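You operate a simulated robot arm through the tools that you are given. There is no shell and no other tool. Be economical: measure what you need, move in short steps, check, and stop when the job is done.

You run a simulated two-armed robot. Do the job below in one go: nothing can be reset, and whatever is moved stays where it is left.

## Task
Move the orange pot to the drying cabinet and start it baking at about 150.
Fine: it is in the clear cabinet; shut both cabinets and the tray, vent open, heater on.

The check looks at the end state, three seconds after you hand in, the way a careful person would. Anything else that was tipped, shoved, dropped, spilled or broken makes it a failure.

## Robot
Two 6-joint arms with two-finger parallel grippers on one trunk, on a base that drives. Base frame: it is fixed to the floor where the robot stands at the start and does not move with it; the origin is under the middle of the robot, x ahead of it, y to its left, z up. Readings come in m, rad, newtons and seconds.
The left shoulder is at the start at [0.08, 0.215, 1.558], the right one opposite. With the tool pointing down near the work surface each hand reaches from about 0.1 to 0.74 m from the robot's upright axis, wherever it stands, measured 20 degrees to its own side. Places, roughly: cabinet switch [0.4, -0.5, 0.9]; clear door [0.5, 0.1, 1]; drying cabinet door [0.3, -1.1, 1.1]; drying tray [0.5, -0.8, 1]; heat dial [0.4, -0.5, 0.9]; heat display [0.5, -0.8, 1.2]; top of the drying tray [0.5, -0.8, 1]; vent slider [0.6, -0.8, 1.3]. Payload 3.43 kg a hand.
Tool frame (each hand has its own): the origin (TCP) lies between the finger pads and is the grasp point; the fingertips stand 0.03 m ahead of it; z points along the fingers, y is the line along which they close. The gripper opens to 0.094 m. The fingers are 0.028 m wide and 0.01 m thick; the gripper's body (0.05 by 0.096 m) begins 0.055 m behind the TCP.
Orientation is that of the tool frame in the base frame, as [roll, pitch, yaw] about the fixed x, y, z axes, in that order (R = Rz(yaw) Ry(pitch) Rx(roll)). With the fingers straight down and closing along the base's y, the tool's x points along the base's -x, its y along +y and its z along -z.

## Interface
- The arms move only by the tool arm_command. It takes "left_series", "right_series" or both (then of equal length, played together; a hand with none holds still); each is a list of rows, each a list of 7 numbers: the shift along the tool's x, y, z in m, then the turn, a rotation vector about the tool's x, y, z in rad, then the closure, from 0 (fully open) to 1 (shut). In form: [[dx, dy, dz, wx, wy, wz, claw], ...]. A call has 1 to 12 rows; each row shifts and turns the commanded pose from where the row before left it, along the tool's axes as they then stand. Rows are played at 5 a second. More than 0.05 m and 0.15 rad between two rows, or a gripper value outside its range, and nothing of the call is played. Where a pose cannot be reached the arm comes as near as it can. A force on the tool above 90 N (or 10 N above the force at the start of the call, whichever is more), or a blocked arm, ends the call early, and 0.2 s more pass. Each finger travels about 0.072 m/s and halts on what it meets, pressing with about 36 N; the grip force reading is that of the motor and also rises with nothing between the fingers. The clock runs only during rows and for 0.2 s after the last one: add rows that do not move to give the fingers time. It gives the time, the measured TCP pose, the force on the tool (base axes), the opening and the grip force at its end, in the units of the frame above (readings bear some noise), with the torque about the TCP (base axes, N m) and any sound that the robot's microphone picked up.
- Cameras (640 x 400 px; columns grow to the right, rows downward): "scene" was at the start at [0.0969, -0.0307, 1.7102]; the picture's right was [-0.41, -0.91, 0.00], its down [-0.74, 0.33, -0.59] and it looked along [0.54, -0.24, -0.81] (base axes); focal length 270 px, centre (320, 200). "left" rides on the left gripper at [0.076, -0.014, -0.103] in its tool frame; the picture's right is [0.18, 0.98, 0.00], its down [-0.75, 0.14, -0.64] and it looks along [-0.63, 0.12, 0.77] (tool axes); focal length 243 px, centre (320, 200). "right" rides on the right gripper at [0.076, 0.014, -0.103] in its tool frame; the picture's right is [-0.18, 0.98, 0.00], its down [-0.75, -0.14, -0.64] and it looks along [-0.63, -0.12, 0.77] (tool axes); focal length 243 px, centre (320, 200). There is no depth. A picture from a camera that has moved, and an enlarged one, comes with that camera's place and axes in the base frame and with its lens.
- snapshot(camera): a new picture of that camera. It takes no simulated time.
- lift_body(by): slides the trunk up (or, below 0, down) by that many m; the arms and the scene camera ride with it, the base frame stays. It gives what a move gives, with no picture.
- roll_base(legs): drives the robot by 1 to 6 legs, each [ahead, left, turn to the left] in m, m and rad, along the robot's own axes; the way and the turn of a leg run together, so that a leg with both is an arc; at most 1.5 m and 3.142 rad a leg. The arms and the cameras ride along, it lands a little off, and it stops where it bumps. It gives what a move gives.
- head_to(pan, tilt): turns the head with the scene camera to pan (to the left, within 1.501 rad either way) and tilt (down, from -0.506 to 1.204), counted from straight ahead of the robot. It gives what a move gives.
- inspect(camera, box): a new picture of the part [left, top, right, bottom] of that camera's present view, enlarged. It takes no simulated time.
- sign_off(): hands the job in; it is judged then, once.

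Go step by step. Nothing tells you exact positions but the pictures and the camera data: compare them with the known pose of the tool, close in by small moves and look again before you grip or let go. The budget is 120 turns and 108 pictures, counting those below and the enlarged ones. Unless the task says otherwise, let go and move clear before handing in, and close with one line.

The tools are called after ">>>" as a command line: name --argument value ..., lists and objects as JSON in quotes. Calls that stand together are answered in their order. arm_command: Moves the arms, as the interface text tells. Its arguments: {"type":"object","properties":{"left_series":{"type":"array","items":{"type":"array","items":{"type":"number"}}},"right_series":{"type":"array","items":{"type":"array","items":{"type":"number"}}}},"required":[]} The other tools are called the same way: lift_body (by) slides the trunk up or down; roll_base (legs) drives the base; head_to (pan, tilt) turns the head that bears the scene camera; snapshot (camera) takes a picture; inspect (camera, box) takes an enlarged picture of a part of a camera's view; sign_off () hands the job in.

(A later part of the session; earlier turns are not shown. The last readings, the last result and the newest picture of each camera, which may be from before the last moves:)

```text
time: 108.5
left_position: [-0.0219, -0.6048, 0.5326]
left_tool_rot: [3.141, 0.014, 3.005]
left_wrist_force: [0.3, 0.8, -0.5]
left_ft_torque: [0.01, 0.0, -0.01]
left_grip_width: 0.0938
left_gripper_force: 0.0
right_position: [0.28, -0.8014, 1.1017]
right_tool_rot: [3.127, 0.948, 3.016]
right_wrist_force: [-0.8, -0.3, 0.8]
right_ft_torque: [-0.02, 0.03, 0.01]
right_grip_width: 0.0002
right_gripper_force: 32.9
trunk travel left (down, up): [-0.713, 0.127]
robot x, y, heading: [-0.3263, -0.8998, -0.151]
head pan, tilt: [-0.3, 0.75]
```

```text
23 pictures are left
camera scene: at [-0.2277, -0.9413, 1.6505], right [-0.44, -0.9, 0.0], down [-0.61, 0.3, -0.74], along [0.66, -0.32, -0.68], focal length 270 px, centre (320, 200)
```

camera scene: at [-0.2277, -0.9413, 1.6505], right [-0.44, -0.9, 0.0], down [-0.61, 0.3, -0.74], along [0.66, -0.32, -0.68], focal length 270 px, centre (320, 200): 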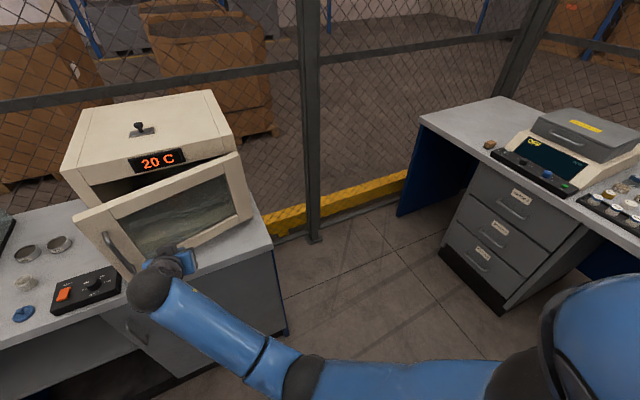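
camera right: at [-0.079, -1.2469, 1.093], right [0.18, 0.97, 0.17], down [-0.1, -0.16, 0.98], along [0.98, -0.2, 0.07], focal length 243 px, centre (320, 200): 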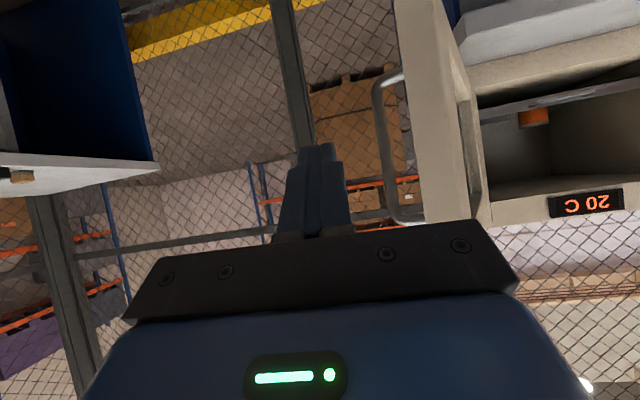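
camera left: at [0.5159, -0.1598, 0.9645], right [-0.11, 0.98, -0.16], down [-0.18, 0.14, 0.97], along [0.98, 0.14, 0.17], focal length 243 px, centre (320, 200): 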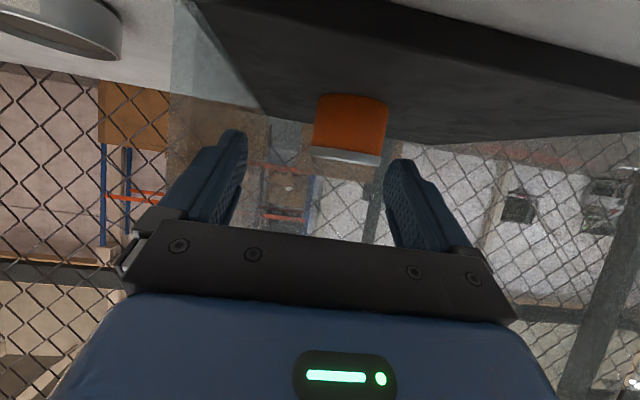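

The door is nearly shut. A little more base travel, then a slow arm push to seat it.

>>> roll_base --legs '[[0.12, 0.05, 0]]'

>>> arm_command --right_series '[[-0.0058, 0, 0.0082, 0, 0, 0, 1], [-0.0058, 0, 0.0082, 0, 0, 0, 1], [-0.0058, 0, 0.0082, 0, 0, 0, 1], [-0.0058, 0, 0.0082, 0, 0, 0, 1], [-0.0058, 0, 0.0082, 0, 0, 0, 1], [-0.0058, 0, 0.0082, 0, 0, 0, 1], [-0.0058, 0, 0.0082, 0, 0, 0, 1], [-0.0058, 0, 0.0082, 0, 0, 0, 1], [0, 0, 0, 0, 0, 0, 1]]'

>>> snapshot --camera "scene"

```text
time: 109.7
left_position: [0.1055, -0.575, 0.5316]
left_tool_rot: [3.14, 0.012, 3.01]
left_wrist_force: [-0.6, 0.2, -0.8]
left_ft_torque: [-0.07, -0.02, 0.0]
left_grip_width: 0.0939
left_gripper_force: 0.1
right_position: [0.4074, -0.7692, 1.1001]
right_tool_rot: [3.124, 0.946, 3.015]
right_wrist_force: [-0.1, 0.4, 0.2]
right_ft_torque: [-0.02, 0.01, 0.0]
right_grip_width: 0.0
right_gripper_force: 32.8
trunk travel left (down, up): [-0.713, 0.127]
robot x, y, heading: [-0.1989, -0.8696, -0.15]
head pan, tilt: [-0.3, 0.75]
```

```text
time: 111.7
left_position: [0.0986, -0.5748, 0.5361]
left_tool_rot: [3.134, 0.017, 3.011]
left_wrist_force: [-0.2, -0.8, 0.1]
left_ft_torque: [0.02, 0.0, 0.01]
left_grip_width: 0.0936
left_gripper_force: 0.0
right_position: [0.468, -0.7756, 1.0977]
right_tool_rot: [3.135, 0.93, 3.03]
right_wrist_force: [-44.7, -3.4, 16.2]
right_ft_torque: [-0.3, -0.27, 0.03]
right_grip_width: 0.0
right_gripper_force: 32.8
trunk travel left (down, up): [-0.713, 0.127]
robot x, y, heading: [-0.2008, -0.8707, -0.155]
head pan, tilt: [-0.3, 0.75]
stopped in row 9 (right hand): the force on the tool passed its limit at 96 N (the readings are from after the stop); the commanded pose is now the measured one
```

```text
22 pictures are left
camera scene: at [-0.1151, -0.9162, 1.6516], right [-0.43, -0.9, -0.01], down [-0.61, 0.3, -0.74], along [0.67, -0.31, -0.68], focal length 270 px, centre (320, 200)
```

scene: 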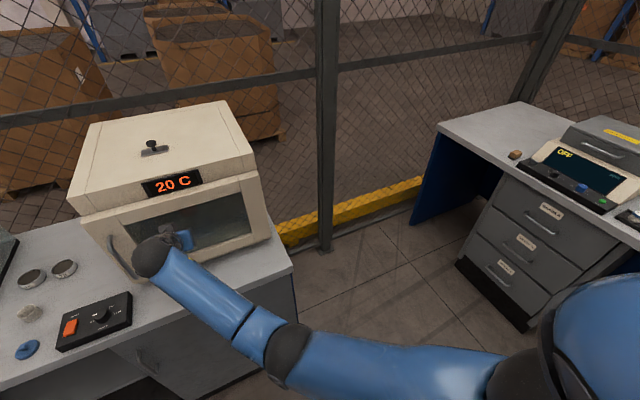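

The oven door is shut against its stop. I'll back off, straighten the base, raise up and look at the vent slider from the hand camera.

>>> roll_base --legs '[[-0.15, 0, 0], [0, -0.05, 0.15]]'

>>> lift_body --by 0.125

>>> arm_command --right_series '[[-0.033, 0, -0.024, 0, 0, 0, 1], [-0.033, 0, -0.024, 0, 0, 0, 1], [-0.033, 0, -0.024, 0, 0, 0, 1], [-0.033, 0, -0.024, 0, 0, 0, 1], [-0.025, 0, -0.018, 0, 0, 0, 1], [0, 0, 0, 0, 0, 0, 1]]'

>>> snapshot --camera "scene"

```text
time: 113.7
left_position: [-0.0939, -0.5584, 0.5294]
left_tool_rot: [-3.139, 0.005, -3.125]
left_wrist_force: [0.3, 1.2, 0.2]
left_ft_torque: [-0.04, -0.03, 0.0]
left_grip_width: 0.0939
left_gripper_force: 0.1
right_position: [0.3105, -0.6995, 1.0866]
right_tool_rot: [-3.136, 0.919, -3.098]
right_wrist_force: [-0.5, 0.3, -0.3]
right_ft_torque: [-0.05, -0.02, -0.03]
right_grip_width: 0.0001
right_gripper_force: 32.1
trunk travel left (down, up): [-0.713, 0.127]
robot x, y, heading: [-0.347, -0.8985, 0.008]
head pan, tilt: [-0.3, 0.75]
```

```text
time: 115.2
left_position: [-0.0946, -0.5598, 0.6561]
left_tool_rot: [3.139, 0.005, -3.123]
left_wrist_force: [-0.6, -0.7, -0.7]
left_ft_torque: [-0.03, 0.0, 0.0]
left_grip_width: 0.094
left_gripper_force: 0.1
right_position: [0.31, -0.7031, 1.2117]
right_tool_rot: [-3.141, 0.921, -3.105]
right_wrist_force: [-0.7, 0.0, 0.8]
right_ft_torque: [0.01, 0.0, 0.03]
right_grip_width: 0.0
right_gripper_force: 33.1
trunk travel left (down, up): [-0.838, 0.002]
robot x, y, heading: [-0.3488, -0.8999, 0.001]
head pan, tilt: [-0.3, 0.75]
```

```text
time: 116.7
left_position: [-0.0943, -0.5593, 0.656]
left_tool_rot: [3.14, 0.007, -3.123]
left_wrist_force: [-1.1, 0.1, 0.0]
left_ft_torque: [0.02, 0.0, 0.02]
left_grip_width: 0.094
left_gripper_force: 0.2
right_position: [0.3178, -0.7012, 1.4055]
right_tool_rot: [-3.14, 0.92, -3.104]
right_wrist_force: [0.4, 0.3, -0.8]
right_ft_torque: [0.0, 0.03, -0.01]
right_grip_width: 0.0003
right_gripper_force: 32.9
trunk travel left (down, up): [-0.838, 0.002]
robot x, y, heading: [-0.3518, -0.9029, 0.001]
head pan, tilt: [-0.3, 0.75]
```

```text
21 pictures are left
camera scene: at [-0.2415, -0.9233, 1.7748], right [-0.29, -0.96, 0.0], down [-0.65, 0.2, -0.73], along [0.7, -0.22, -0.68], focal length 270 px, centre (320, 200)
```

scene: 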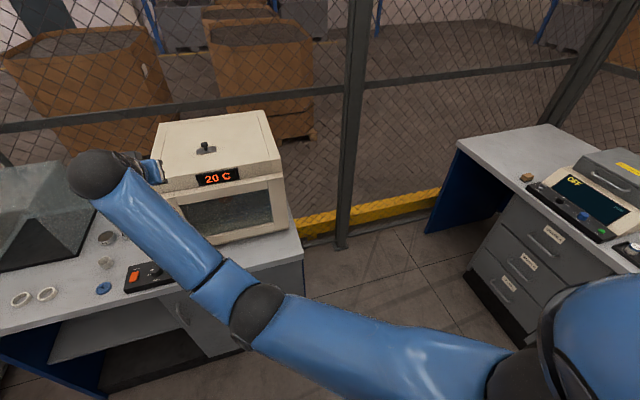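

I'll drive forward so the hand is just before the vent knob and take an enlarged hand-camera view of it.

>>> roll_base --legs '[[0.14, -0.09, 0]]'

>>> inspect --camera "right" --box '[160, 0, 480, 200]'

>>> inspect --camera "scene" --box '[130, 90, 290, 190]'

```text
time: 118.1
left_position: [0.0413, -0.649, 0.6552]
left_tool_rot: [-3.141, 0.009, -3.128]
left_wrist_force: [0.8, 0.1, -0.9]
left_ft_torque: [-0.01, 0.01, 0.01]
left_grip_width: 0.0942
left_gripper_force: 0.1
right_position: [0.4511, -0.79, 1.4073]
right_tool_rot: [-3.138, 0.923, -3.103]
right_wrist_force: [-1.0, 0.4, 0.7]
right_ft_torque: [0.0, -0.01, -0.01]
right_grip_width: 0.0
right_gripper_force: 33.0
trunk travel left (down, up): [-0.838, 0.002]
robot x, y, heading: [-0.215, -0.9856, 0.0]
head pan, tilt: [-0.3, 0.75]
```

```text
2.00 times, centred on (320, 100) of right
camera zoom: at [0.3222, -0.7812, 1.4089], right [0.07, 0.99, 0.14], down [-0.05, -0.14, 0.99], along [1.0, -0.08, 0.04], focal length 485 px, centre (320, 400)
```

zoom: 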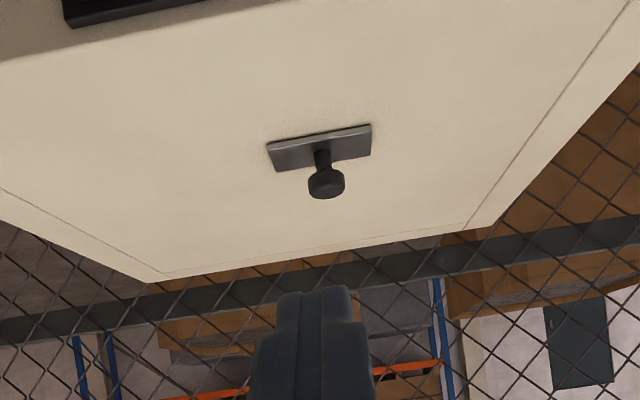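

```text
4.00 times, centred on (210, 140) of scene
camera zoom: at [-0.1101, -1.0104, 1.7752], right [-0.3, -0.95, 0.0], down [-0.65, 0.2, -0.73], along [0.7, -0.22, -0.68], focal length 1079 px, centre (760, 440)
```

zoom: 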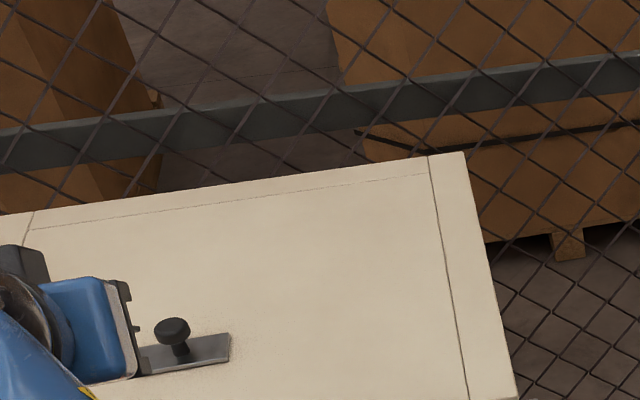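

The knob is at about (0.656, -0.783, 1.28) on its plate. I'll reposition the base for comfortable reach, open the hand, and bring it just above the knob.

>>> roll_base --legs '[[0.1, 0.25, 0]]'

>>> arm_command --right_series '[[0, 0, 0, 0, 0.1, 0, 0.5], [0, 0, 0, 0, 0.1, 0, 0], [0, -0.0405, 0.0164, 0, 0, 0, 0], [0, -0.0405, 0.0164, 0, 0, 0, 0], [0, -0.0405, 0.0164, 0, 0, 0, 0], [0, -0.0405, 0.0164, 0, 0, 0, 0], [0, -0.0405, 0.0164, 0, 0, 0, 0], [0, -0.0405, 0.0164, 0, 0, 0, 0], [0, 0, 0, 0, 0, 0, 0]]'

>>> snapshot --camera "right"

```text
time: 120.0
left_position: [0.1415, -0.4054, 0.6571]
left_tool_rot: [3.135, 0.009, -3.134]
left_wrist_force: [-0.4, -0.2, -0.2]
left_ft_torque: [0.0, -0.01, -0.02]
left_grip_width: 0.0939
left_gripper_force: 0.1
right_position: [0.5522, -0.552, 1.4078]
right_tool_rot: [3.137, 0.921, -3.115]
right_wrist_force: [-0.6, -0.2, 0.3]
right_ft_torque: [0.02, 0.0, 0.0]
right_grip_width: 0.0
right_gripper_force: 33.3
trunk travel left (down, up): [-0.838, 0.002]
robot x, y, heading: [-0.1165, -0.7415, -0.01]
head pan, tilt: [-0.3, 0.75]
```

```text
time: 122.0
left_position: [0.1426, -0.404, 0.6556]
left_tool_rot: [3.139, 0.006, -3.134]
left_wrist_force: [0.0, 0.2, -0.3]
left_ft_torque: [0.0, 0.03, -0.01]
left_grip_width: 0.094
left_gripper_force: 0.1
right_position: [0.6287, -0.7881, 1.3352]
right_tool_rot: [-3.141, 0.722, -3.111]
right_wrist_force: [0.3, 0.9, -0.5]
right_ft_torque: [0.04, -0.02, 0.03]
right_grip_width: 0.0942
right_gripper_force: 0.0
trunk travel left (down, up): [-0.838, 0.002]
robot x, y, heading: [-0.1169, -0.7372, -0.009]
head pan, tilt: [-0.3, 0.75]
```

```text
18 pictures are left
camera right: at [0.5037, -0.7782, 1.3623], right [0.11, 0.99, 0.12], down [0.15, -0.14, 0.98], along [0.98, -0.09, -0.16], focal length 243 px, centre (320, 200)
```

right: 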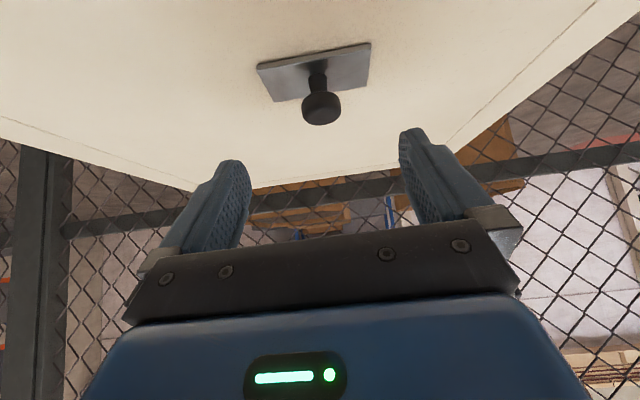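

The knob is centered between the fingers at about (0.645, -0.783). Descending onto it and gripping.

>>> arm_command --right_series '[[0.0098, 0.0025, 0.0233, 0, 0, 0, 0], [0.0098, 0.0025, 0.0233, 0, 0, 0, 0], [0, 0, 0, 0, 0, 0, 0.4], [0, 0, 0, 0, 0, 0, 0.8], [0, 0, 0, 0, 0, 0, 1], [0, 0, 0, 0, 0, 0, 1], [0, 0, 0, 0, 0, 0, 1]]'

>>> arm_command --right_series '[[0, -0.005, 0, 0, 0, 0, 1], [0, -0.005, 0, 0, 0, 0, 1], [0, -0.005, 0, 0, 0, 0, 1], [0, -0.005, 0, 0, 0, 0, 1], [0, 0, 0, 0, 0, 0, 1]]'

>>> snapshot --camera "right"

```text
time: 123.6
left_position: [0.1416, -0.4048, 0.6574]
left_tool_rot: [3.136, 0.01, -3.135]
left_wrist_force: [-0.4, -0.3, 0.2]
left_ft_torque: [0.03, 0.06, 0.0]
left_grip_width: 0.0939
left_gripper_force: 0.0
right_position: [0.6415, -0.7867, 1.2912]
right_tool_rot: [3.141, 0.729, -3.118]
right_wrist_force: [4.6, -15.0, 28.9]
right_ft_torque: [-1.52, -0.47, -0.99]
right_grip_width: 0.0644
right_gripper_force: 45.0
trunk travel left (down, up): [-0.838, 0.002]
robot x, y, heading: [-0.1174, -0.7383, -0.007]
head pan, tilt: [-0.3, 0.75]
```

```text
time: 124.8
left_position: [0.1422, -0.4026, 0.6552]
left_tool_rot: [-3.141, 0.007, -3.132]
left_wrist_force: [0.3, -0.5, 1.5]
left_ft_torque: [-0.02, 0.0, -0.04]
left_grip_width: 0.0943
left_gripper_force: 0.1
right_position: [0.6407, -0.8012, 1.2941]
right_tool_rot: [3.141, 0.738, -3.109]
right_wrist_force: [8.7, 6.0, 30.4]
right_ft_torque: [0.21, -0.68, 0.95]
right_grip_width: 0.0645
right_gripper_force: 44.7
trunk travel left (down, up): [-0.838, 0.002]
robot x, y, heading: [-0.1164, -0.7424, -0.005]
head pan, tilt: [-0.3, 0.75]
```

```text
17 pictures are left
camera right: at [0.5142, -0.7922, 1.3169], right [0.1, 0.99, 0.12], down [0.13, -0.14, 0.98], along [0.99, -0.09, -0.14], focal length 243 px, centre (320, 200)
```

right: 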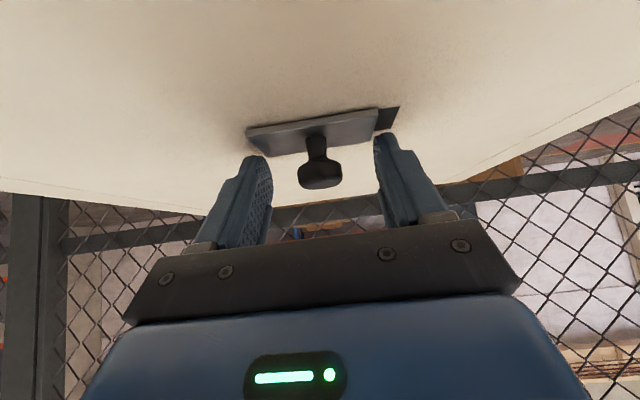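

The slider moves to -y and uncovers a dark vent opening, so -y is "open". The fingers hold the plate ends; I'll continue sliding it to its stop.

>>> arm_command --right_series '[[-0.0013, -0.006, -0.0015, 0, 0, 0, 1], [0, -0.006, 0, 0, 0, 0, 1], [0, -0.006, 0, 0, 0, 0, 1], [0, -0.006, 0, 0, 0, 0, 1], [0, -0.006, 0, 0, 0, 0, 1], [0, -0.006, 0, 0, 0, 0, 1], [0, -0.006, 0, 0, 0, 0, 1], [0, -0.006, 0, 0, 0, 0, 1], [0, 0, 0, 0, 0, 0, 1]]'

>>> snapshot --camera "right"

```text
time: 126.8
left_position: [0.1398, -0.3995, 0.6539]
left_tool_rot: [-3.137, 0.009, -3.131]
left_wrist_force: [-1.0, 0.0, 0.1]
left_ft_torque: [0.02, 0.0, 0.0]
left_grip_width: 0.0939
left_gripper_force: 0.0
right_position: [0.6413, -0.8393, 1.2919]
right_tool_rot: [-3.14, 0.731, -3.102]
right_wrist_force: [3.9, 32.2, 25.8]
right_ft_torque: [2.06, -0.38, -0.64]
right_grip_width: 0.0646
right_gripper_force: 45.5
trunk travel left (down, up): [-0.838, 0.002]
robot x, y, heading: [-0.1202, -0.7402, -0.006]
head pan, tilt: [-0.3, 0.75]
```

```text
16 pictures are left
camera right: at [0.5146, -0.8301, 1.3176], right [0.1, 0.99, 0.12], down [0.14, -0.13, 0.98], along [0.99, -0.08, -0.15], focal length 243 px, centre (320, 200)
```

right: 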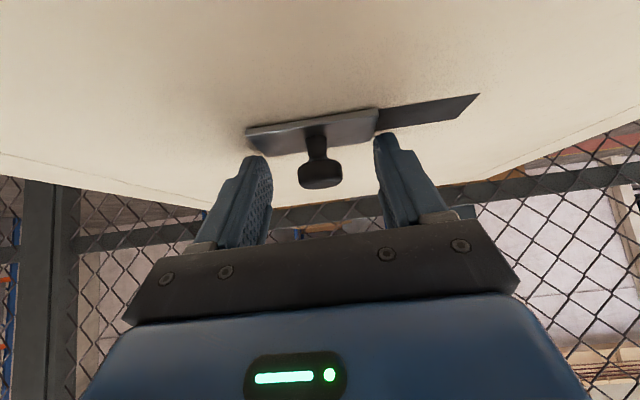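

The slider hit its stop with the vent opening clear. I'll release, rise off, and drive over toward the heat panel.

>>> arm_command --right_series '[[0, 0, 0, 0, 0, 0, 0.3], [0, 0, 0, 0, 0, 0, 0], [-0.01, 0, -0.035, 0, 0, 0, 0], [-0.01, 0, -0.035, 0, 0, 0, 0], [-0.01, 0, -0.035, 0, 0, 0, 0], [0, 0, 0, 0, 0, 0, 0]]'

>>> roll_base --legs '[[-0.25, 0, 0], [0, 0.62, 0]]'

>>> arm_command --right_series '[[0.01, -0.035, 0.02, 0, 0.15, 0, 0], [0.01, -0.035, 0.02, 0, 0.15, 0, 0], [0.01, -0.035, 0.02, 0, 0.15, 0, 0], [0.01, -0.035, 0.02, 0, 0.15, 0, 0], [0.01, -0.03, 0.03, 0, 0.12, 0, 0], [0.02, -0.03, 0.03, 0, 0, 0, 0], [0.02, -0.03, 0.03, 0, 0, 0, 0], [0.02, -0.03, 0.03, 0, 0, 0, 0], [0.02, -0.03, 0.03, 0, 0, 0, 0], [0, 0, 0, 0, 0, 0, 0]]'

>>> snapshot --camera "scene"

```text
time: 128.2
left_position: [0.1431, -0.403, 0.6544]
left_tool_rot: [3.14, 0.002, -3.133]
left_wrist_force: [-0.1, 0.8, 0.3]
left_ft_torque: [0.0, -0.02, -0.03]
left_grip_width: 0.0937
left_gripper_force: 0.0
right_position: [0.6007, -0.8526, 1.383]
right_tool_rot: [-3.141, 0.715, -3.11]
right_wrist_force: [0.0, 0.3, -0.3]
right_ft_torque: [0.03, 0.0, -0.02]
right_grip_width: 0.0939
right_gripper_force: 0.1
trunk travel left (down, up): [-0.838, 0.002]
robot x, y, heading: [-0.1147, -0.7361, -0.006]
head pan, tilt: [-0.3, 0.75]
```

```text
time: 133.1
left_position: [-0.1058, 0.2233, 0.6553]
left_tool_rot: [3.139, 0.006, -3.134]
left_wrist_force: [0.3, 0.0, -1.4]
left_ft_torque: [0.0, -0.04, 0.01]
left_grip_width: 0.0938
left_gripper_force: 0.1
right_position: [0.3483, -0.2284, 1.3851]
right_tool_rot: [3.14, 0.718, -3.113]
right_wrist_force: [-0.1, 0.4, 0.1]
right_ft_torque: [0.03, -0.01, -0.03]
right_grip_width: 0.094
right_gripper_force: 0.0
trunk travel left (down, up): [-0.838, 0.002]
robot x, y, heading: [-0.3632, -0.1131, -0.014]
head pan, tilt: [-0.3, 0.75]
```

```text
time: 135.3
left_position: [-0.1062, 0.2239, 0.6561]
left_tool_rot: [3.14, 0.007, -3.133]
left_wrist_force: [-0.2, 0.5, 0.2]
left_ft_torque: [-0.01, 0.02, -0.01]
left_grip_width: 0.0941
left_gripper_force: 0.0
right_position: [0.2775, -0.5189, 1.1449]
right_tool_rot: [-3.14, -0.001, -3.112]
right_wrist_force: [0.8, 0.0, 0.1]
right_ft_torque: [0.0, -0.01, 0.03]
right_grip_width: 0.094
right_gripper_force: 0.1
trunk travel left (down, up): [-0.838, 0.002]
robot x, y, heading: [-0.3657, -0.1145, -0.01]
head pan, tilt: [-0.3, 0.75]
```

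```text
15 pictures are left
camera scene: at [-0.2562, -0.1384, 1.7748], right [-0.3, -0.95, 0.0], down [-0.65, 0.21, -0.73], along [0.7, -0.22, -0.68], focal length 270 px, centre (320, 200)
```

scene: 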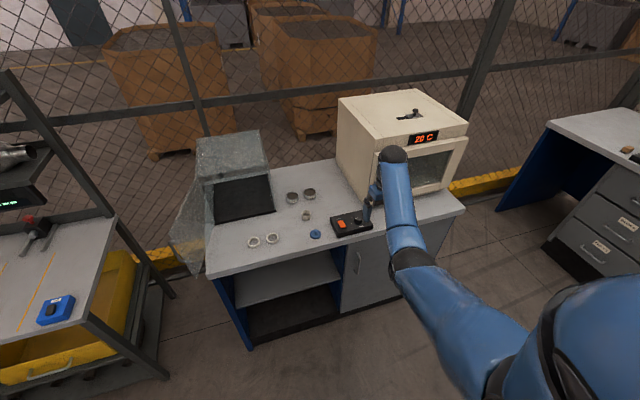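

The vent now shows open and the arm is in a good tool-down pose. I'll move toward the panel and enlarge the dial from the hand camera.

>>> roll_base --legs '[[0.13, -0.02, 0]]'

>>> snapshot --camera "right"

```text
time: 136.6
left_position: [0.0207, 0.2022, 0.6561]
left_tool_rot: [3.141, 0.01, -3.138]
left_wrist_force: [-2.0, -0.6, 0.7]
left_ft_torque: [0.0, -0.02, 0.01]
left_grip_width: 0.0937
left_gripper_force: 0.0
right_position: [0.3988, -0.541, 1.1495]
right_tool_rot: [3.141, 0.001, -3.117]
right_wrist_force: [0.0, -0.4, 0.3]
right_ft_torque: [0.0, 0.0, 0.0]
right_grip_width: 0.094
right_gripper_force: 0.0
trunk travel left (down, up): [-0.838, 0.002]
robot x, y, heading: [-0.2381, -0.1345, -0.011]
head pan, tilt: [-0.3, 0.75]
```

```text
14 pictures are left
camera right: at [0.3216, -0.5293, 1.2505], right [0.16, 0.99, 0.0], down [0.75, -0.12, 0.65], along [0.64, -0.1, -0.76], focal length 243 px, centre (320, 200)
```

right: 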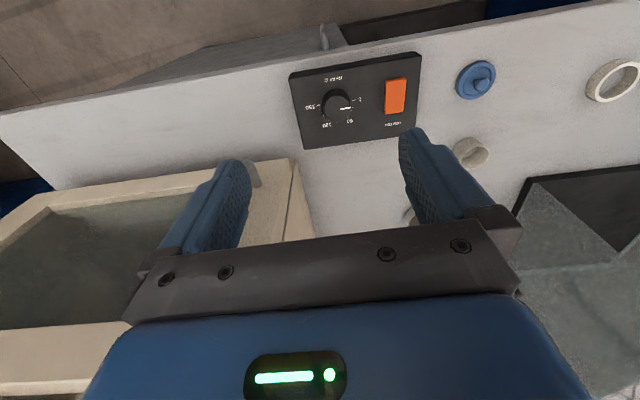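

>>> inspect --camera "right" --box '[280, 50, 430, 150]'

```text
4.00 times, centred on (355, 100) of right
camera zoom: at [0.3216, -0.5293, 1.2505], right [0.16, 0.99, 0.0], down [0.75, -0.12, 0.65], along [0.64, -0.1, -0.76], focal length 970 px, centre (180, 600)
```

zoom: 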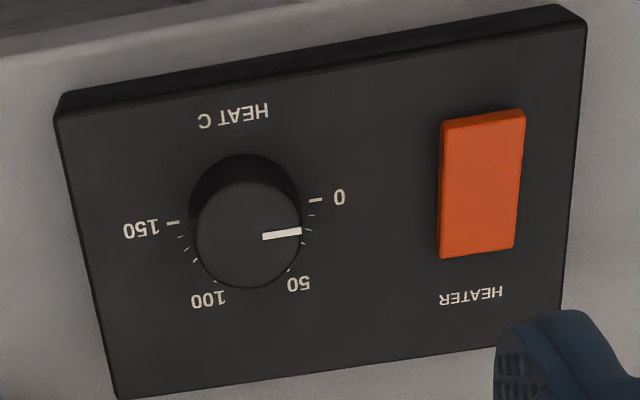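

Reading the panel (image is upside down): the dial points near 0, and the scale runs 0–50–100–150 clockwise over half a turn. I'll center over the dial at about (0.436, -0.526) and pre-turn the hand a quarter turn counter-clockwise.

>>> arm_command --right_series '[[-0.037, 0.015, 0, 0, 0, 0, 0], [0, 0, 0, 0, 0, -0.15, 0], [0, 0, 0, 0, 0, -0.15, 0], [0, 0, 0, 0, 0, -0.15, 0], [0, 0, 0, 0, 0, -0.15, 0], [0, 0, 0, 0, 0, -0.15, 0], [0, 0, 0, 0, 0, -0.15, 0], [0, 0, 0, 0, 0, -0.15, 0], [0, 0, 0, 0, 0, -0.15, 0], [0, 0, 0, 0, 0, -0.15, 0], [0, 0, 0, 0, 0, -0.15, 0], [0, 0, 0, 0, 0, 0, 0]]'

```text
time: 139.2
left_position: [0.0226, 0.2024, 0.6547]
left_tool_rot: [3.139, 0.006, -3.139]
left_wrist_force: [-0.6, 0.6, 0.5]
left_ft_torque: [-0.02, 0.03, 0.01]
left_grip_width: 0.0941
left_gripper_force: 0.1
right_position: [0.4407, -0.5273, 1.145]
right_tool_rot: [3.141, 0.001, -1.615]
right_wrist_force: [-0.6, 0.5, 0.6]
right_ft_torque: [-0.03, -0.01, -0.03]
right_grip_width: 0.094
right_gripper_force: 0.2
trunk travel left (down, up): [-0.838, 0.002]
robot x, y, heading: [-0.2408, -0.1341, -0.006]
head pan, tilt: [-0.3, 0.75]
```

No limit hit. I'll lower by the trunk to just above the dial and check centering.

>>> lift_body --by -0.145

>>> snapshot --camera "right"

```text
time: 140.9
left_position: [0.0221, 0.2018, 0.5116]
left_tool_rot: [3.14, 0.005, -3.138]
left_wrist_force: [-0.3, -0.3, 0.3]
left_ft_torque: [-0.01, 0.01, 0.0]
left_grip_width: 0.0941
left_gripper_force: 0.1
right_position: [0.4407, -0.527, 1.0]
right_tool_rot: [-3.141, 0.0, -1.618]
right_wrist_force: [0.3, 0.8, -0.4]
right_ft_torque: [-0.01, 0.02, -0.01]
right_grip_width: 0.0942
right_gripper_force: 0.0
trunk travel left (down, up): [-0.693, 0.147]
robot x, y, heading: [-0.2397, -0.1331, -0.014]
head pan, tilt: [-0.3, 0.75]
```

```text
12 pictures are left
camera right: at [0.4225, -0.6026, 1.1025], right [-0.97, 0.23, 0.0], down [0.18, 0.75, 0.64], along [0.15, 0.62, -0.77], focal length 243 px, centre (320, 200)
```

right: 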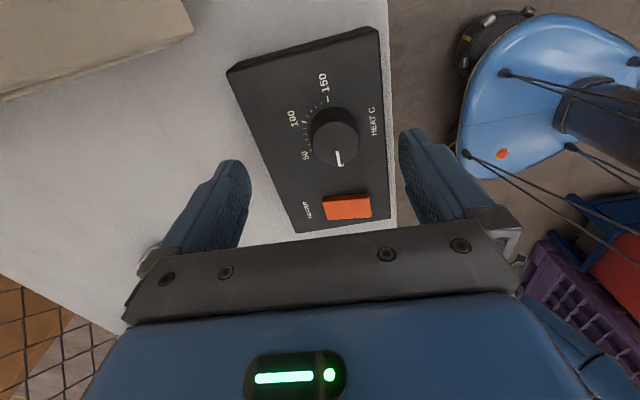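

The dial is at about (0.433, -0.523). Adjusting by a few mm, lowering, and gripping the knob.

>>> arm_command --right_series '[[-0.004, 0.006, 0.018, 0, 0, 0, 0], [0, 0, 0.018, 0, 0, 0, 0], [0, 0, 0.015, 0, 0, 0, 0], [0, 0, 0, 0, 0, 0, 0.4], [0, 0, 0, 0, 0, 0, 0.8], [0, 0, 0, 0, 0, 0, 0.8], [0, 0, 0, 0, 0, 0, 0.8]]'

```text
time: 142.5
left_position: [0.0208, 0.2027, 0.511]
left_tool_rot: [-3.141, 0.011, -3.139]
left_wrist_force: [0.3, -0.3, 0.0]
left_ft_torque: [0.03, 0.03, 0.03]
left_grip_width: 0.0941
left_gripper_force: 0.0
right_position: [0.4362, -0.5242, 0.9583]
right_tool_rot: [-3.12, -0.005, -1.619]
right_wrist_force: [11.3, -2.7, 42.1]
right_ft_torque: [0.41, -2.6, -0.76]
right_grip_width: 0.0887
right_gripper_force: 35.5
trunk travel left (down, up): [-0.693, 0.147]
robot x, y, heading: [-0.2362, -0.1322, -0.014]
head pan, tilt: [-0.3, 0.75]
```

The open fingers straddled and caught the panel's edges, not the dial. I'll open, rise, narrow the opening to about 62 mm, and come down again.

>>> arm_command --right_series '[[0, 0, 0, 0, 0, 0, 0], [0, 0, 0, 0, 0, 0, 0], [0, 0, -0.02, 0, 0, 0, 0], [0, 0, -0.015, 0, 0, 0, 0.34], [0, 0, 0, 0, 0, 0, 0.34], [0, 0, 0, 0, 0, 0, 0.34]]'

>>> snapshot --camera "right"

```text
time: 143.9
left_position: [0.0217, 0.2013, 0.5102]
left_tool_rot: [3.139, 0.003, -3.137]
left_wrist_force: [0.1, 0.1, 0.3]
left_ft_torque: [0.02, 0.0, -0.01]
left_grip_width: 0.094
left_gripper_force: 0.0
right_position: [0.4354, -0.5241, 0.9808]
right_tool_rot: [3.141, -0.001, -1.616]
right_wrist_force: [-0.2, 0.0, -0.2]
right_ft_torque: [0.0, 0.0, -0.02]
right_grip_width: 0.0621
right_gripper_force: 0.0
trunk travel left (down, up): [-0.693, 0.147]
robot x, y, heading: [-0.24, -0.1322, -0.016]
head pan, tilt: [-0.3, 0.75]
```

```text
11 pictures are left
camera right: at [0.4178, -0.5998, 1.0833], right [-0.97, 0.23, 0.0], down [0.18, 0.75, 0.64], along [0.15, 0.63, -0.77], focal length 243 px, centre (320, 200)
```

right: 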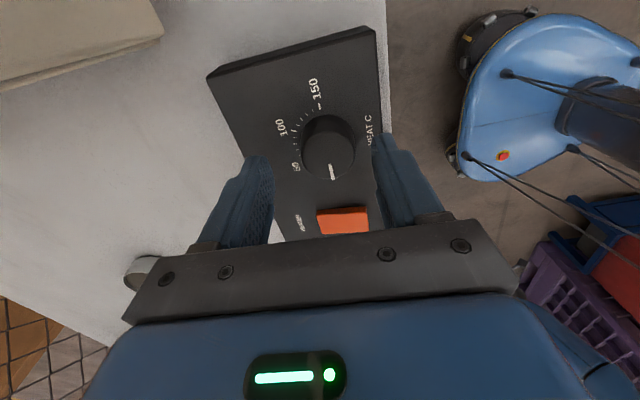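

Now the dial sits between the narrowed fingers. Descending gently 2 cm and closing on the knob.

>>> arm_command --right_series '[[0, 0.004, 0.008, 0, 0, 0, 0.34], [0, 0, 0.008, 0, 0, 0, 0.34], [0, 0, 0.005, 0, 0, 0, 0.34], [0, 0, 0, 0, 0, 0, 0.34], [0, 0, 0, 0, 0, 0, 0.6], [0, 0, 0, 0, 0, 0, 0.8], [0, 0, 0, 0, 0, 0, 0.8]]'

>>> snapshot --camera "right"

```text
time: 145.5
left_position: [0.0215, 0.2025, 0.5108]
left_tool_rot: [3.141, 0.007, -3.137]
left_wrist_force: [-0.4, -0.3, 0.0]
left_ft_torque: [-0.01, 0.02, 0.03]
left_grip_width: 0.094
left_gripper_force: 0.0
right_position: [0.4301, -0.5229, 0.9628]
right_tool_rot: [3.141, 0.0, -1.617]
right_wrist_force: [-7.1, 2.4, -1.9]
right_ft_torque: [0.01, 0.2, -0.02]
right_grip_width: 0.0346
right_gripper_force: 44.8
trunk travel left (down, up): [-0.693, 0.147]
robot x, y, heading: [-0.239, -0.132, -0.01]
head pan, tilt: [-0.3, 0.75]
```

```text
10 pictures are left
camera right: at [0.4124, -0.5982, 1.0654], right [-0.97, 0.23, 0.0], down [0.18, 0.75, 0.64], along [0.15, 0.63, -0.77], focal length 243 px, centre (320, 200)
```

right: 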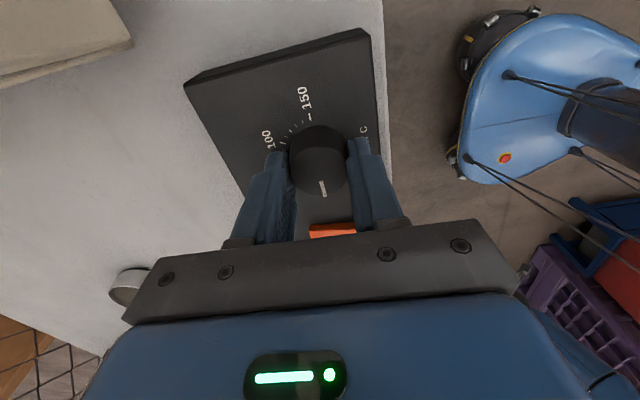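

I have the dial, but it sits about 7 mm off the hand's axis. I'll re-center and then turn clockwise.

>>> arm_command --right_series '[[0, 0, 0, 0, 0, 0, 0.5], [0, 0, 0, 0, 0, 0, 0.5], [0.007, 0, 0, 0, 0, 0, 0.5], [0, 0, 0, 0, 0, 0, 0.8], [0, 0, 0, 0, 0, 0, 0.8], [0, 0, 0, 0, 0, 0, 0.8]]'

>>> arm_command --right_series '[[0, 0, 0, 0, 0, 0.15, 0.8], [0, 0, 0, 0, 0, 0.15, 0.8], [0, 0, 0, 0, 0, 0.15, 0.8], [0, 0, 0, 0, 0, 0.15, 0.8], [0, 0, 0, 0, 0, 0.15, 0.8], [0, 0, 0, 0, 0, 0.15, 0.8], [0, 0, 0, 0, 0, 0.15, 0.8], [0, 0, 0, 0, 0, 0.15, 0.8], [0, 0, 0, 0, 0, 0.15, 0.8], [0, 0, 0, 0, 0, 0.15, 0.8], [0, 0, 0, 0, 0, 0, 0.8]]'

>>> inspect --camera "right" --box '[220, 60, 440, 240]'

```text
time: 146.9
left_position: [0.0217, 0.2019, 0.5112]
left_tool_rot: [3.139, 0.007, -3.138]
left_wrist_force: [0.4, 0.0, -0.2]
left_ft_torque: [-0.03, 0.0, 0.01]
left_grip_width: 0.0938
left_gripper_force: 0.0
right_position: [0.4299, -0.5275, 0.9628]
right_tool_rot: [3.141, 0.001, -1.618]
right_wrist_force: [-5.7, 0.6, -0.5]
right_ft_torque: [0.22, 0.21, 0.04]
right_grip_width: 0.0348
right_gripper_force: 45.0
trunk travel left (down, up): [-0.693, 0.147]
robot x, y, heading: [-0.2381, -0.1341, -0.012]
head pan, tilt: [-0.3, 0.75]
```

```text
time: 149.3
left_position: [0.0203, 0.2035, 0.5095]
left_tool_rot: [-3.14, 0.007, -3.139]
left_wrist_force: [-0.2, 0.0, -0.2]
left_ft_torque: [-0.02, 0.04, 0.0]
left_grip_width: 0.0937
left_gripper_force: 0.1
right_position: [0.4266, -0.5261, 0.963]
right_tool_rot: [3.14, -0.007, -3.116]
right_wrist_force: [-23.4, 22.7, -17.1]
right_ft_torque: [0.54, 0.12, 0.06]
right_grip_width: 0.0346
right_gripper_force: 45.4
trunk travel left (down, up): [-0.693, 0.147]
robot x, y, heading: [-0.2343, -0.1302, -0.008]
head pan, tilt: [-0.3, 0.75]
```

```text
2.22 times, centred on (330, 150) of right
camera zoom: at [0.351, -0.5139, 1.0664], right [0.16, 0.99, 0.0], down [0.76, -0.12, 0.64], along [0.63, -0.1, -0.77], focal length 539 px, centre (298, 311)
```

zoom: 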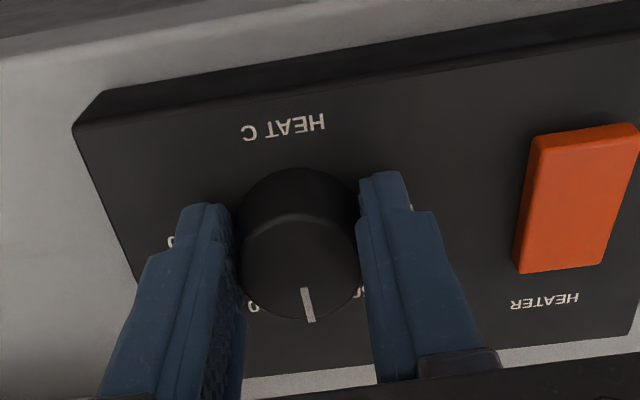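

The dial followed and now points at about 75. Turning the remaining ~89° clockwise.

>>> arm_command --right_series '[[0, 0, 0, 0, 0, 0.15, 0.8], [0, 0, 0, 0, 0, 0.15, 0.8], [0, 0, 0, 0, 0, 0.15, 0.8], [0, 0, 0, 0, 0, 0.15, 0.8], [0, 0, 0, 0, 0, 0.15, 0.8], [0, 0, 0, 0, 0, 0.15, 0.8], [0, 0, 0, 0, 0, 0.15, 0.8], [0, 0, 0, 0, 0, 0.15, 0.8], [0, 0, 0, 0, 0, 0.15, 0.8], [0, 0, 0, 0, 0, 0.15, 0.8], [0, 0, 0, 0, 0, 0.06, 0.8], [0, 0, 0, 0, 0, 0, 0.8]]'

>>> arm_command --right_series '[[0, 0, 0, 0, 0, 0, 0.5], [0, 0, 0, 0, 0, 0, 0.34], [0, 0, -0.03, 0, 0, 0, 0.34], [0, 0, -0.03, 0, 0, 0, 0.34], [0, 0, 0, 0, 0, 0, 0.34]]'

>>> inspect --camera "right" --box '[220, 40, 440, 220]'

```text
time: 151.9
left_position: [0.0213, 0.203, 0.5099]
left_tool_rot: [3.141, 0.005, -3.139]
left_wrist_force: [0.1, -0.3, 0.3]
left_ft_torque: [0.0, -0.03, 0.01]
left_grip_width: 0.094
left_gripper_force: 0.1
right_position: [0.4296, -0.5219, 0.9635]
right_tool_rot: [-3.14, -0.002, 1.609]
right_wrist_force: [-10.7, 31.7, -13.0]
right_ft_torque: [1.34, 0.36, -0.05]
right_grip_width: 0.0345
right_gripper_force: 45.0
trunk travel left (down, up): [-0.693, 0.147]
robot x, y, heading: [-0.2375, -0.134, -0.013]
head pan, tilt: [-0.3, 0.75]
```

```text
time: 153.1
left_position: [0.0206, 0.202, 0.5105]
left_tool_rot: [3.14, 0.006, -3.137]
left_wrist_force: [0.3, 0.4, -0.6]
left_ft_torque: [0.0, -0.01, -0.01]
left_grip_width: 0.0941
left_gripper_force: 0.0
right_position: [0.4316, -0.5302, 1.0231]
right_tool_rot: [-3.141, -0.001, 1.608]
right_wrist_force: [0.2, 0.6, 0.6]
right_ft_torque: [0.01, -0.01, 0.01]
right_grip_width: 0.0623
right_gripper_force: 0.0
trunk travel left (down, up): [-0.693, 0.147]
robot x, y, heading: [-0.2394, -0.1314, -0.014]
head pan, tilt: [-0.3, 0.75]
```

```text
2.22 times, centred on (330, 130) of right
camera zoom: at [0.443, -0.4535, 1.1254], right [0.99, -0.15, 0.0], down [-0.11, -0.76, 0.64], along [-0.1, -0.64, -0.77], focal length 539 px, centre (298, 356)
```

zoom: 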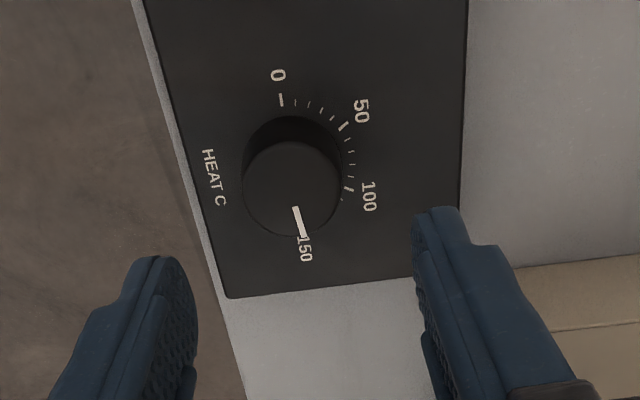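

The pointer is exactly on 150. Next, the heater rocker at about (0.436, -0.45): I'll close the fist and press its far end gently.

>>> arm_command --right_series '[[0, 0, 0, 0, 0, 0, 1], [0.0395, 0.0122, 0, 0, 0, 0, 1], [0.0395, 0.0122, 0, 0, 0, 0, 1], [0, 0, 0.015, 0, 0, 0, 1], [0, 0, 0.015, 0, 0, 0, 1], [0, 0, 0.01, 0, 0, 0, 1], [0, 0, 0.008, 0, 0, 0, 1], [0, 0, 0.006, 0, 0, 0, 1], [0, 0, 0.005, 0, 0, 0, 1], [0, 0, 0, 0, 0, 0, 1]]'

>>> snapshot --camera "right"

```text
time: 155.3
left_position: [0.0201, 0.2028, 0.5107]
left_tool_rot: [3.141, 0.009, -3.137]
left_wrist_force: [0.7, 0.6, -0.2]
left_ft_torque: [-0.01, -0.02, 0.01]
left_grip_width: 0.0938
left_gripper_force: 0.1
right_position: [0.4518, -0.4491, 0.9687]
right_tool_rot: [3.132, 0.005, 1.607]
right_wrist_force: [7.8, -4.4, 27.4]
right_ft_torque: [0.12, 0.02, -0.02]
right_grip_width: 0.0
right_gripper_force: 33.0
trunk travel left (down, up): [-0.693, 0.147]
robot x, y, heading: [-0.2386, -0.1299, -0.009]
head pan, tilt: [-0.3, 0.75]
```

```text
7 pictures are left
camera right: at [0.4617, -0.372, 1.0712], right [0.99, -0.15, 0.01], down [-0.12, -0.76, 0.64], along [-0.09, -0.64, -0.77], focal length 243 px, centre (320, 200)
```

right: 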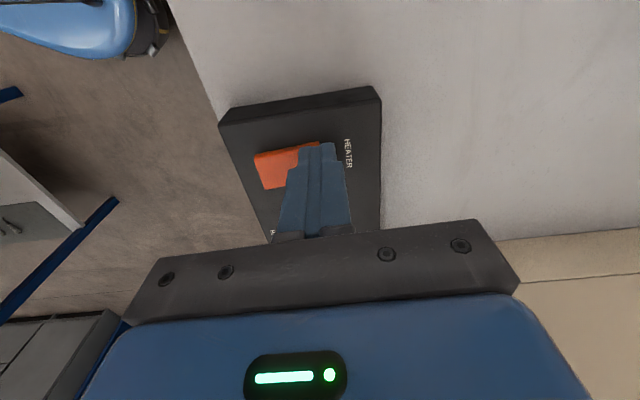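

The far end is firm under 27 N. I'll lift off and look at the rocker and the display together.

>>> arm_command --right_series '[[0, 0, -0.03, 0, 0, 0, 1], [0.03, 0, -0.03, 0, 0, 0, 1], [0.04, 0, 0, 0, 0, 0, 1], [0.04, 0, 0, 0, 0, 0, 1], [0, 0, 0, 0, 0, 0, 1]]'

>>> inspect --camera "scene" --box '[300, 120, 480, 260]'

```text
time: 156.5
left_position: [0.0222, 0.2021, 0.5115]
left_tool_rot: [3.141, 0.008, -3.136]
left_wrist_force: [-0.7, 1.2, 1.3]
left_ft_torque: [-0.01, -0.02, 0.02]
left_grip_width: 0.0941
left_gripper_force: 0.1
right_position: [0.4444, -0.3395, 1.0236]
right_tool_rot: [-3.141, 0.0, 1.608]
right_wrist_force: [0.0, 0.5, 0.9]
right_ft_torque: [-0.02, -0.03, 0.01]
right_grip_width: 0.0
right_gripper_force: 33.1
trunk travel left (down, up): [-0.693, 0.147]
robot x, y, heading: [-0.2375, -0.1325, -0.012]
head pan, tilt: [-0.3, 0.75]
```

```text
2.86 times, centred on (390, 190) of scene
camera zoom: at [-0.13, -0.1602, 1.6299], right [-0.31, -0.95, 0.0], down [-0.65, 0.21, -0.73], along [0.7, -0.22, -0.68], focal length 771 px, centre (120, 229)
```

zoom: 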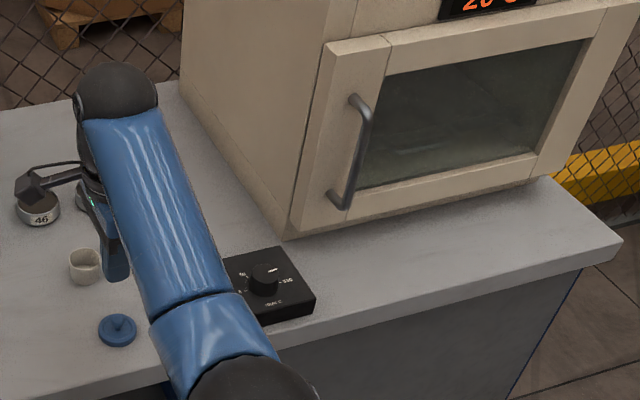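

The rocker is hidden from the head camera. I'll zoom with the hand camera, which looks straight at it from here.

>>> inspect --camera "right" --box '[240, 90, 400, 220]'

```text
3.08 times, centred on (320, 155) of right
camera zoom: at [0.456, -0.2641, 1.1263], right [0.99, -0.15, 0.0], down [-0.11, -0.76, 0.64], along [-0.1, -0.63, -0.77], focal length 746 px, centre (320, 338)
```

zoom: 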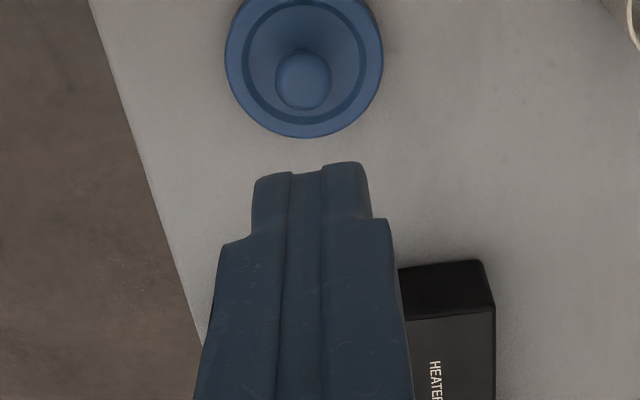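

That view was blocked by the fingers. I'll turn the hand back and return to the earlier viewpoint, so I can compare the rocker with the earlier enlarged picture.

>>> arm_command --right_series '[[0, 0, -0.02, 0, 0, -0.15, 1], [0, 0, -0.02, 0, 0, -0.15, 1], [0, 0, 0, 0, 0, -0.15, 1], [0, 0, 0, 0, 0, -0.15, 1], [0, 0, 0, 0, 0, -0.15, 1], [0, 0, 0, 0, 0, -0.15, 1], [0, 0, 0, 0, 0, -0.15, 1], [0, 0, 0, 0, 0, -0.15, 1], [0, 0, 0, 0, 0, -0.15, 1], [0, 0, 0, 0, 0, -0.15, 1], [0, 0, 0, 0, 0, -0.06, 1], [0, 0, 0, 0, 0, 0, 1]]'

>>> lift_body --by 0.085

>>> arm_command --right_series '[[0.0092, -0.04, 0, 0, 0, 0, 1], [0.0092, -0.04, 0, 0, 0, 0, 1], [0.0092, -0.04, 0, 0, 0, 0, 1], [0.0092, -0.04, 0, 0, 0, 0, 1], [0.0092, -0.04, 0, 0, 0, 0, 1], [0, 0, 0, 0, 0, 0, 1]]'

>>> inspect --camera "right" --box '[280, 50, 430, 150]'

```text
time: 159.1
left_position: [0.0215, 0.2019, 0.5103]
left_tool_rot: [3.141, 0.005, -3.137]
left_wrist_force: [-0.5, -0.5, 0.2]
left_ft_torque: [0.01, 0.01, -0.01]
left_grip_width: 0.0938
left_gripper_force: 0.2
right_position: [0.4512, -0.3392, 1.0619]
right_tool_rot: [-3.141, 0.001, -3.116]
right_wrist_force: [-0.6, -0.1, -0.9]
right_ft_torque: [-0.03, -0.01, 0.03]
right_grip_width: 0.0
right_gripper_force: 32.6
right hand out of reach, approached as far as the arm can: row 4
trunk travel left (down, up): [-0.693, 0.147]
robot x, y, heading: [-0.2366, -0.133, -0.013]
head pan, tilt: [-0.3, 0.75]
```

```text
time: 160.3
left_position: [0.0212, 0.2015, 0.5949]
left_tool_rot: [3.139, 0.006, -3.136]
left_wrist_force: [0.3, 0.6, -0.8]
left_ft_torque: [0.01, 0.02, -0.02]
left_grip_width: 0.0943
left_gripper_force: 0.1
right_position: [0.4505, -0.3391, 1.1472]
right_tool_rot: [3.14, -0.001, -3.117]
right_wrist_force: [-0.2, -0.9, 0.1]
right_ft_torque: [0.01, 0.0, 0.0]
right_grip_width: 0.0003
right_gripper_force: 32.8
trunk travel left (down, up): [-0.778, 0.062]
robot x, y, heading: [-0.2362, -0.1318, -0.011]
head pan, tilt: [-0.3, 0.75]
```

```text
time: 161.7
left_position: [0.0224, 0.2033, 0.5954]
left_tool_rot: [3.138, 0.005, -3.138]
left_wrist_force: [0.6, -1.0, -0.3]
left_ft_torque: [-0.03, -0.04, 0.02]
left_grip_width: 0.094
left_gripper_force: 0.1
right_position: [0.4192, -0.538, 1.1409]
right_tool_rot: [3.141, 0.0, -3.116]
right_wrist_force: [0.0, -0.1, -0.7]
right_ft_torque: [-0.03, 0.02, 0.01]
right_grip_width: 0.0002
right_gripper_force: 33.1
right hand out of reach, approached as far as the arm can: row 1, 2
trunk travel left (down, up): [-0.778, 0.062]
robot x, y, heading: [-0.2367, -0.1377, -0.009]
head pan, tilt: [-0.3, 0.75]
```

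```text
4.00 times, centred on (355, 100) of right
camera zoom: at [0.3421, -0.527, 1.245], right [0.16, 0.99, 0.0], down [0.76, -0.12, 0.64], along [0.63, -0.1, -0.77], focal length 970 px, centre (180, 600)
```

zoom: 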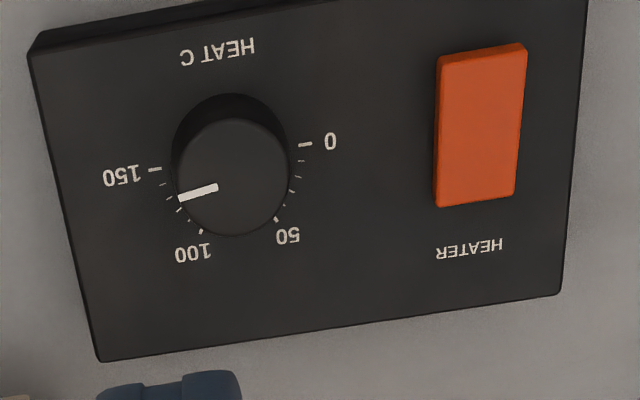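

The dial actually reads about 140 (it slipped slightly), and the rocker looks unchanged from before my press. First I'll re-grip the dial to nudge it the last few degrees.

>>> arm_command --right_series '[[-0.0113, 0.0095, 0, 0, 0, 0, 0.5], [0, 0, 0, 0, 0, 0, 0.34], [0, 0, 0, 0, 0, 0, 0.34]]'

>>> lift_body --by -0.14

```text
time: 162.5
left_position: [0.0221, 0.2021, 0.5962]
left_tool_rot: [3.139, 0.005, -3.137]
left_wrist_force: [0.0, 0.0, 0.1]
left_ft_torque: [-0.02, -0.01, -0.02]
left_grip_width: 0.094
left_gripper_force: 0.2
right_position: [0.4306, -0.53, 1.1429]
right_tool_rot: [3.141, 0.0, -3.117]
right_wrist_force: [0.1, -0.1, 0.3]
right_ft_torque: [0.02, 0.0, 0.0]
right_grip_width: 0.0617
right_gripper_force: 0.0
trunk travel left (down, up): [-0.778, 0.062]
robot x, y, heading: [-0.239, -0.1346, -0.011]
head pan, tilt: [-0.3, 0.75]
```

```text
time: 164.2
left_position: [0.0219, 0.2022, 0.4564]
left_tool_rot: [3.139, 0.004, -3.137]
left_wrist_force: [-0.2, -0.2, -0.1]
left_ft_torque: [0.02, -0.02, 0.01]
left_grip_width: 0.0938
left_gripper_force: 0.0
right_position: [0.4304, -0.5304, 1.0034]
right_tool_rot: [-3.141, 0.0, -3.119]
right_wrist_force: [0.2, 0.8, -0.2]
right_ft_torque: [0.01, 0.01, 0.01]
right_grip_width: 0.0621
right_gripper_force: 0.0
trunk travel left (down, up): [-0.638, 0.202]
robot x, y, heading: [-0.2371, -0.1338, -0.01]
head pan, tilt: [-0.3, 0.75]
```

Descending onto the dial, gripping, turning about 12° clockwise, releasing and rising.

>>> arm_command --right_series '[[0, 0.001, 0.015, 0, 0, 0, 0.34], [0, 0, 0.015, 0, 0, 0, 0.34], [0, 0, 0.0105, 0, 0, 0, 0.34], [0, 0, 0, 0, 0, 0, 0.6], [0, 0, 0, 0, 0, 0, 0.8], [0, 0, 0, 0, 0, 0, 0.8], [0, 0, 0, 0, 0, 0.07, 0.8], [0, 0, 0, 0, 0, 0.07, 0.8], [0, 0, 0, 0, 0, 0.07, 0.8], [0, 0, 0, 0, 0, 0, 0.8]]'

>>> arm_command --right_series '[[0, 0, 0, 0, 0, 0, 0.5], [0, 0, 0, 0, 0, 0, 0.34], [0, 0, -0.03, 0, 0, 0, 0.34], [0, 0, -0.03, 0, 0, 0, 0.6], [0, 0, 0, 0, 0, 0, 1], [0, 0, 0, 0, 0, 0, 1]]'

```text
time: 166.4
left_position: [0.0215, 0.2029, 0.4559]
left_tool_rot: [-3.14, 0.005, -3.138]
left_wrist_force: [-0.2, -0.2, -0.4]
left_ft_torque: [-0.01, -0.01, -0.03]
left_grip_width: 0.0942
left_gripper_force: 0.1
right_position: [0.4318, -0.5262, 0.9612]
right_tool_rot: [-3.139, -0.001, 2.957]
right_wrist_force: [0.2, 19.9, -7.0]
right_ft_torque: [0.48, -0.05, 0.29]
right_grip_width: 0.0348
right_gripper_force: 45.0
trunk travel left (down, up): [-0.638, 0.202]
robot x, y, heading: [-0.2407, -0.1305, -0.014]
head pan, tilt: [-0.3, 0.75]
```

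```text
time: 167.8
left_position: [0.0218, 0.2018, 0.4555]
left_tool_rot: [3.141, 0.006, -3.138]
left_wrist_force: [-1.0, 0.1, -0.2]
left_ft_torque: [-0.03, 0.01, -0.02]
left_grip_width: 0.0939
left_gripper_force: 0.0
right_position: [0.432, -0.5304, 1.0219]
right_tool_rot: [-3.141, 0.0, 2.956]
right_wrist_force: [0.0, 0.1, -0.1]
right_ft_torque: [0.0, -0.02, 0.01]
right_grip_width: 0.0
right_gripper_force: 33.2
trunk travel left (down, up): [-0.638, 0.202]
robot x, y, heading: [-0.2385, -0.1324, -0.011]
head pan, tilt: [-0.3, 0.75]
```

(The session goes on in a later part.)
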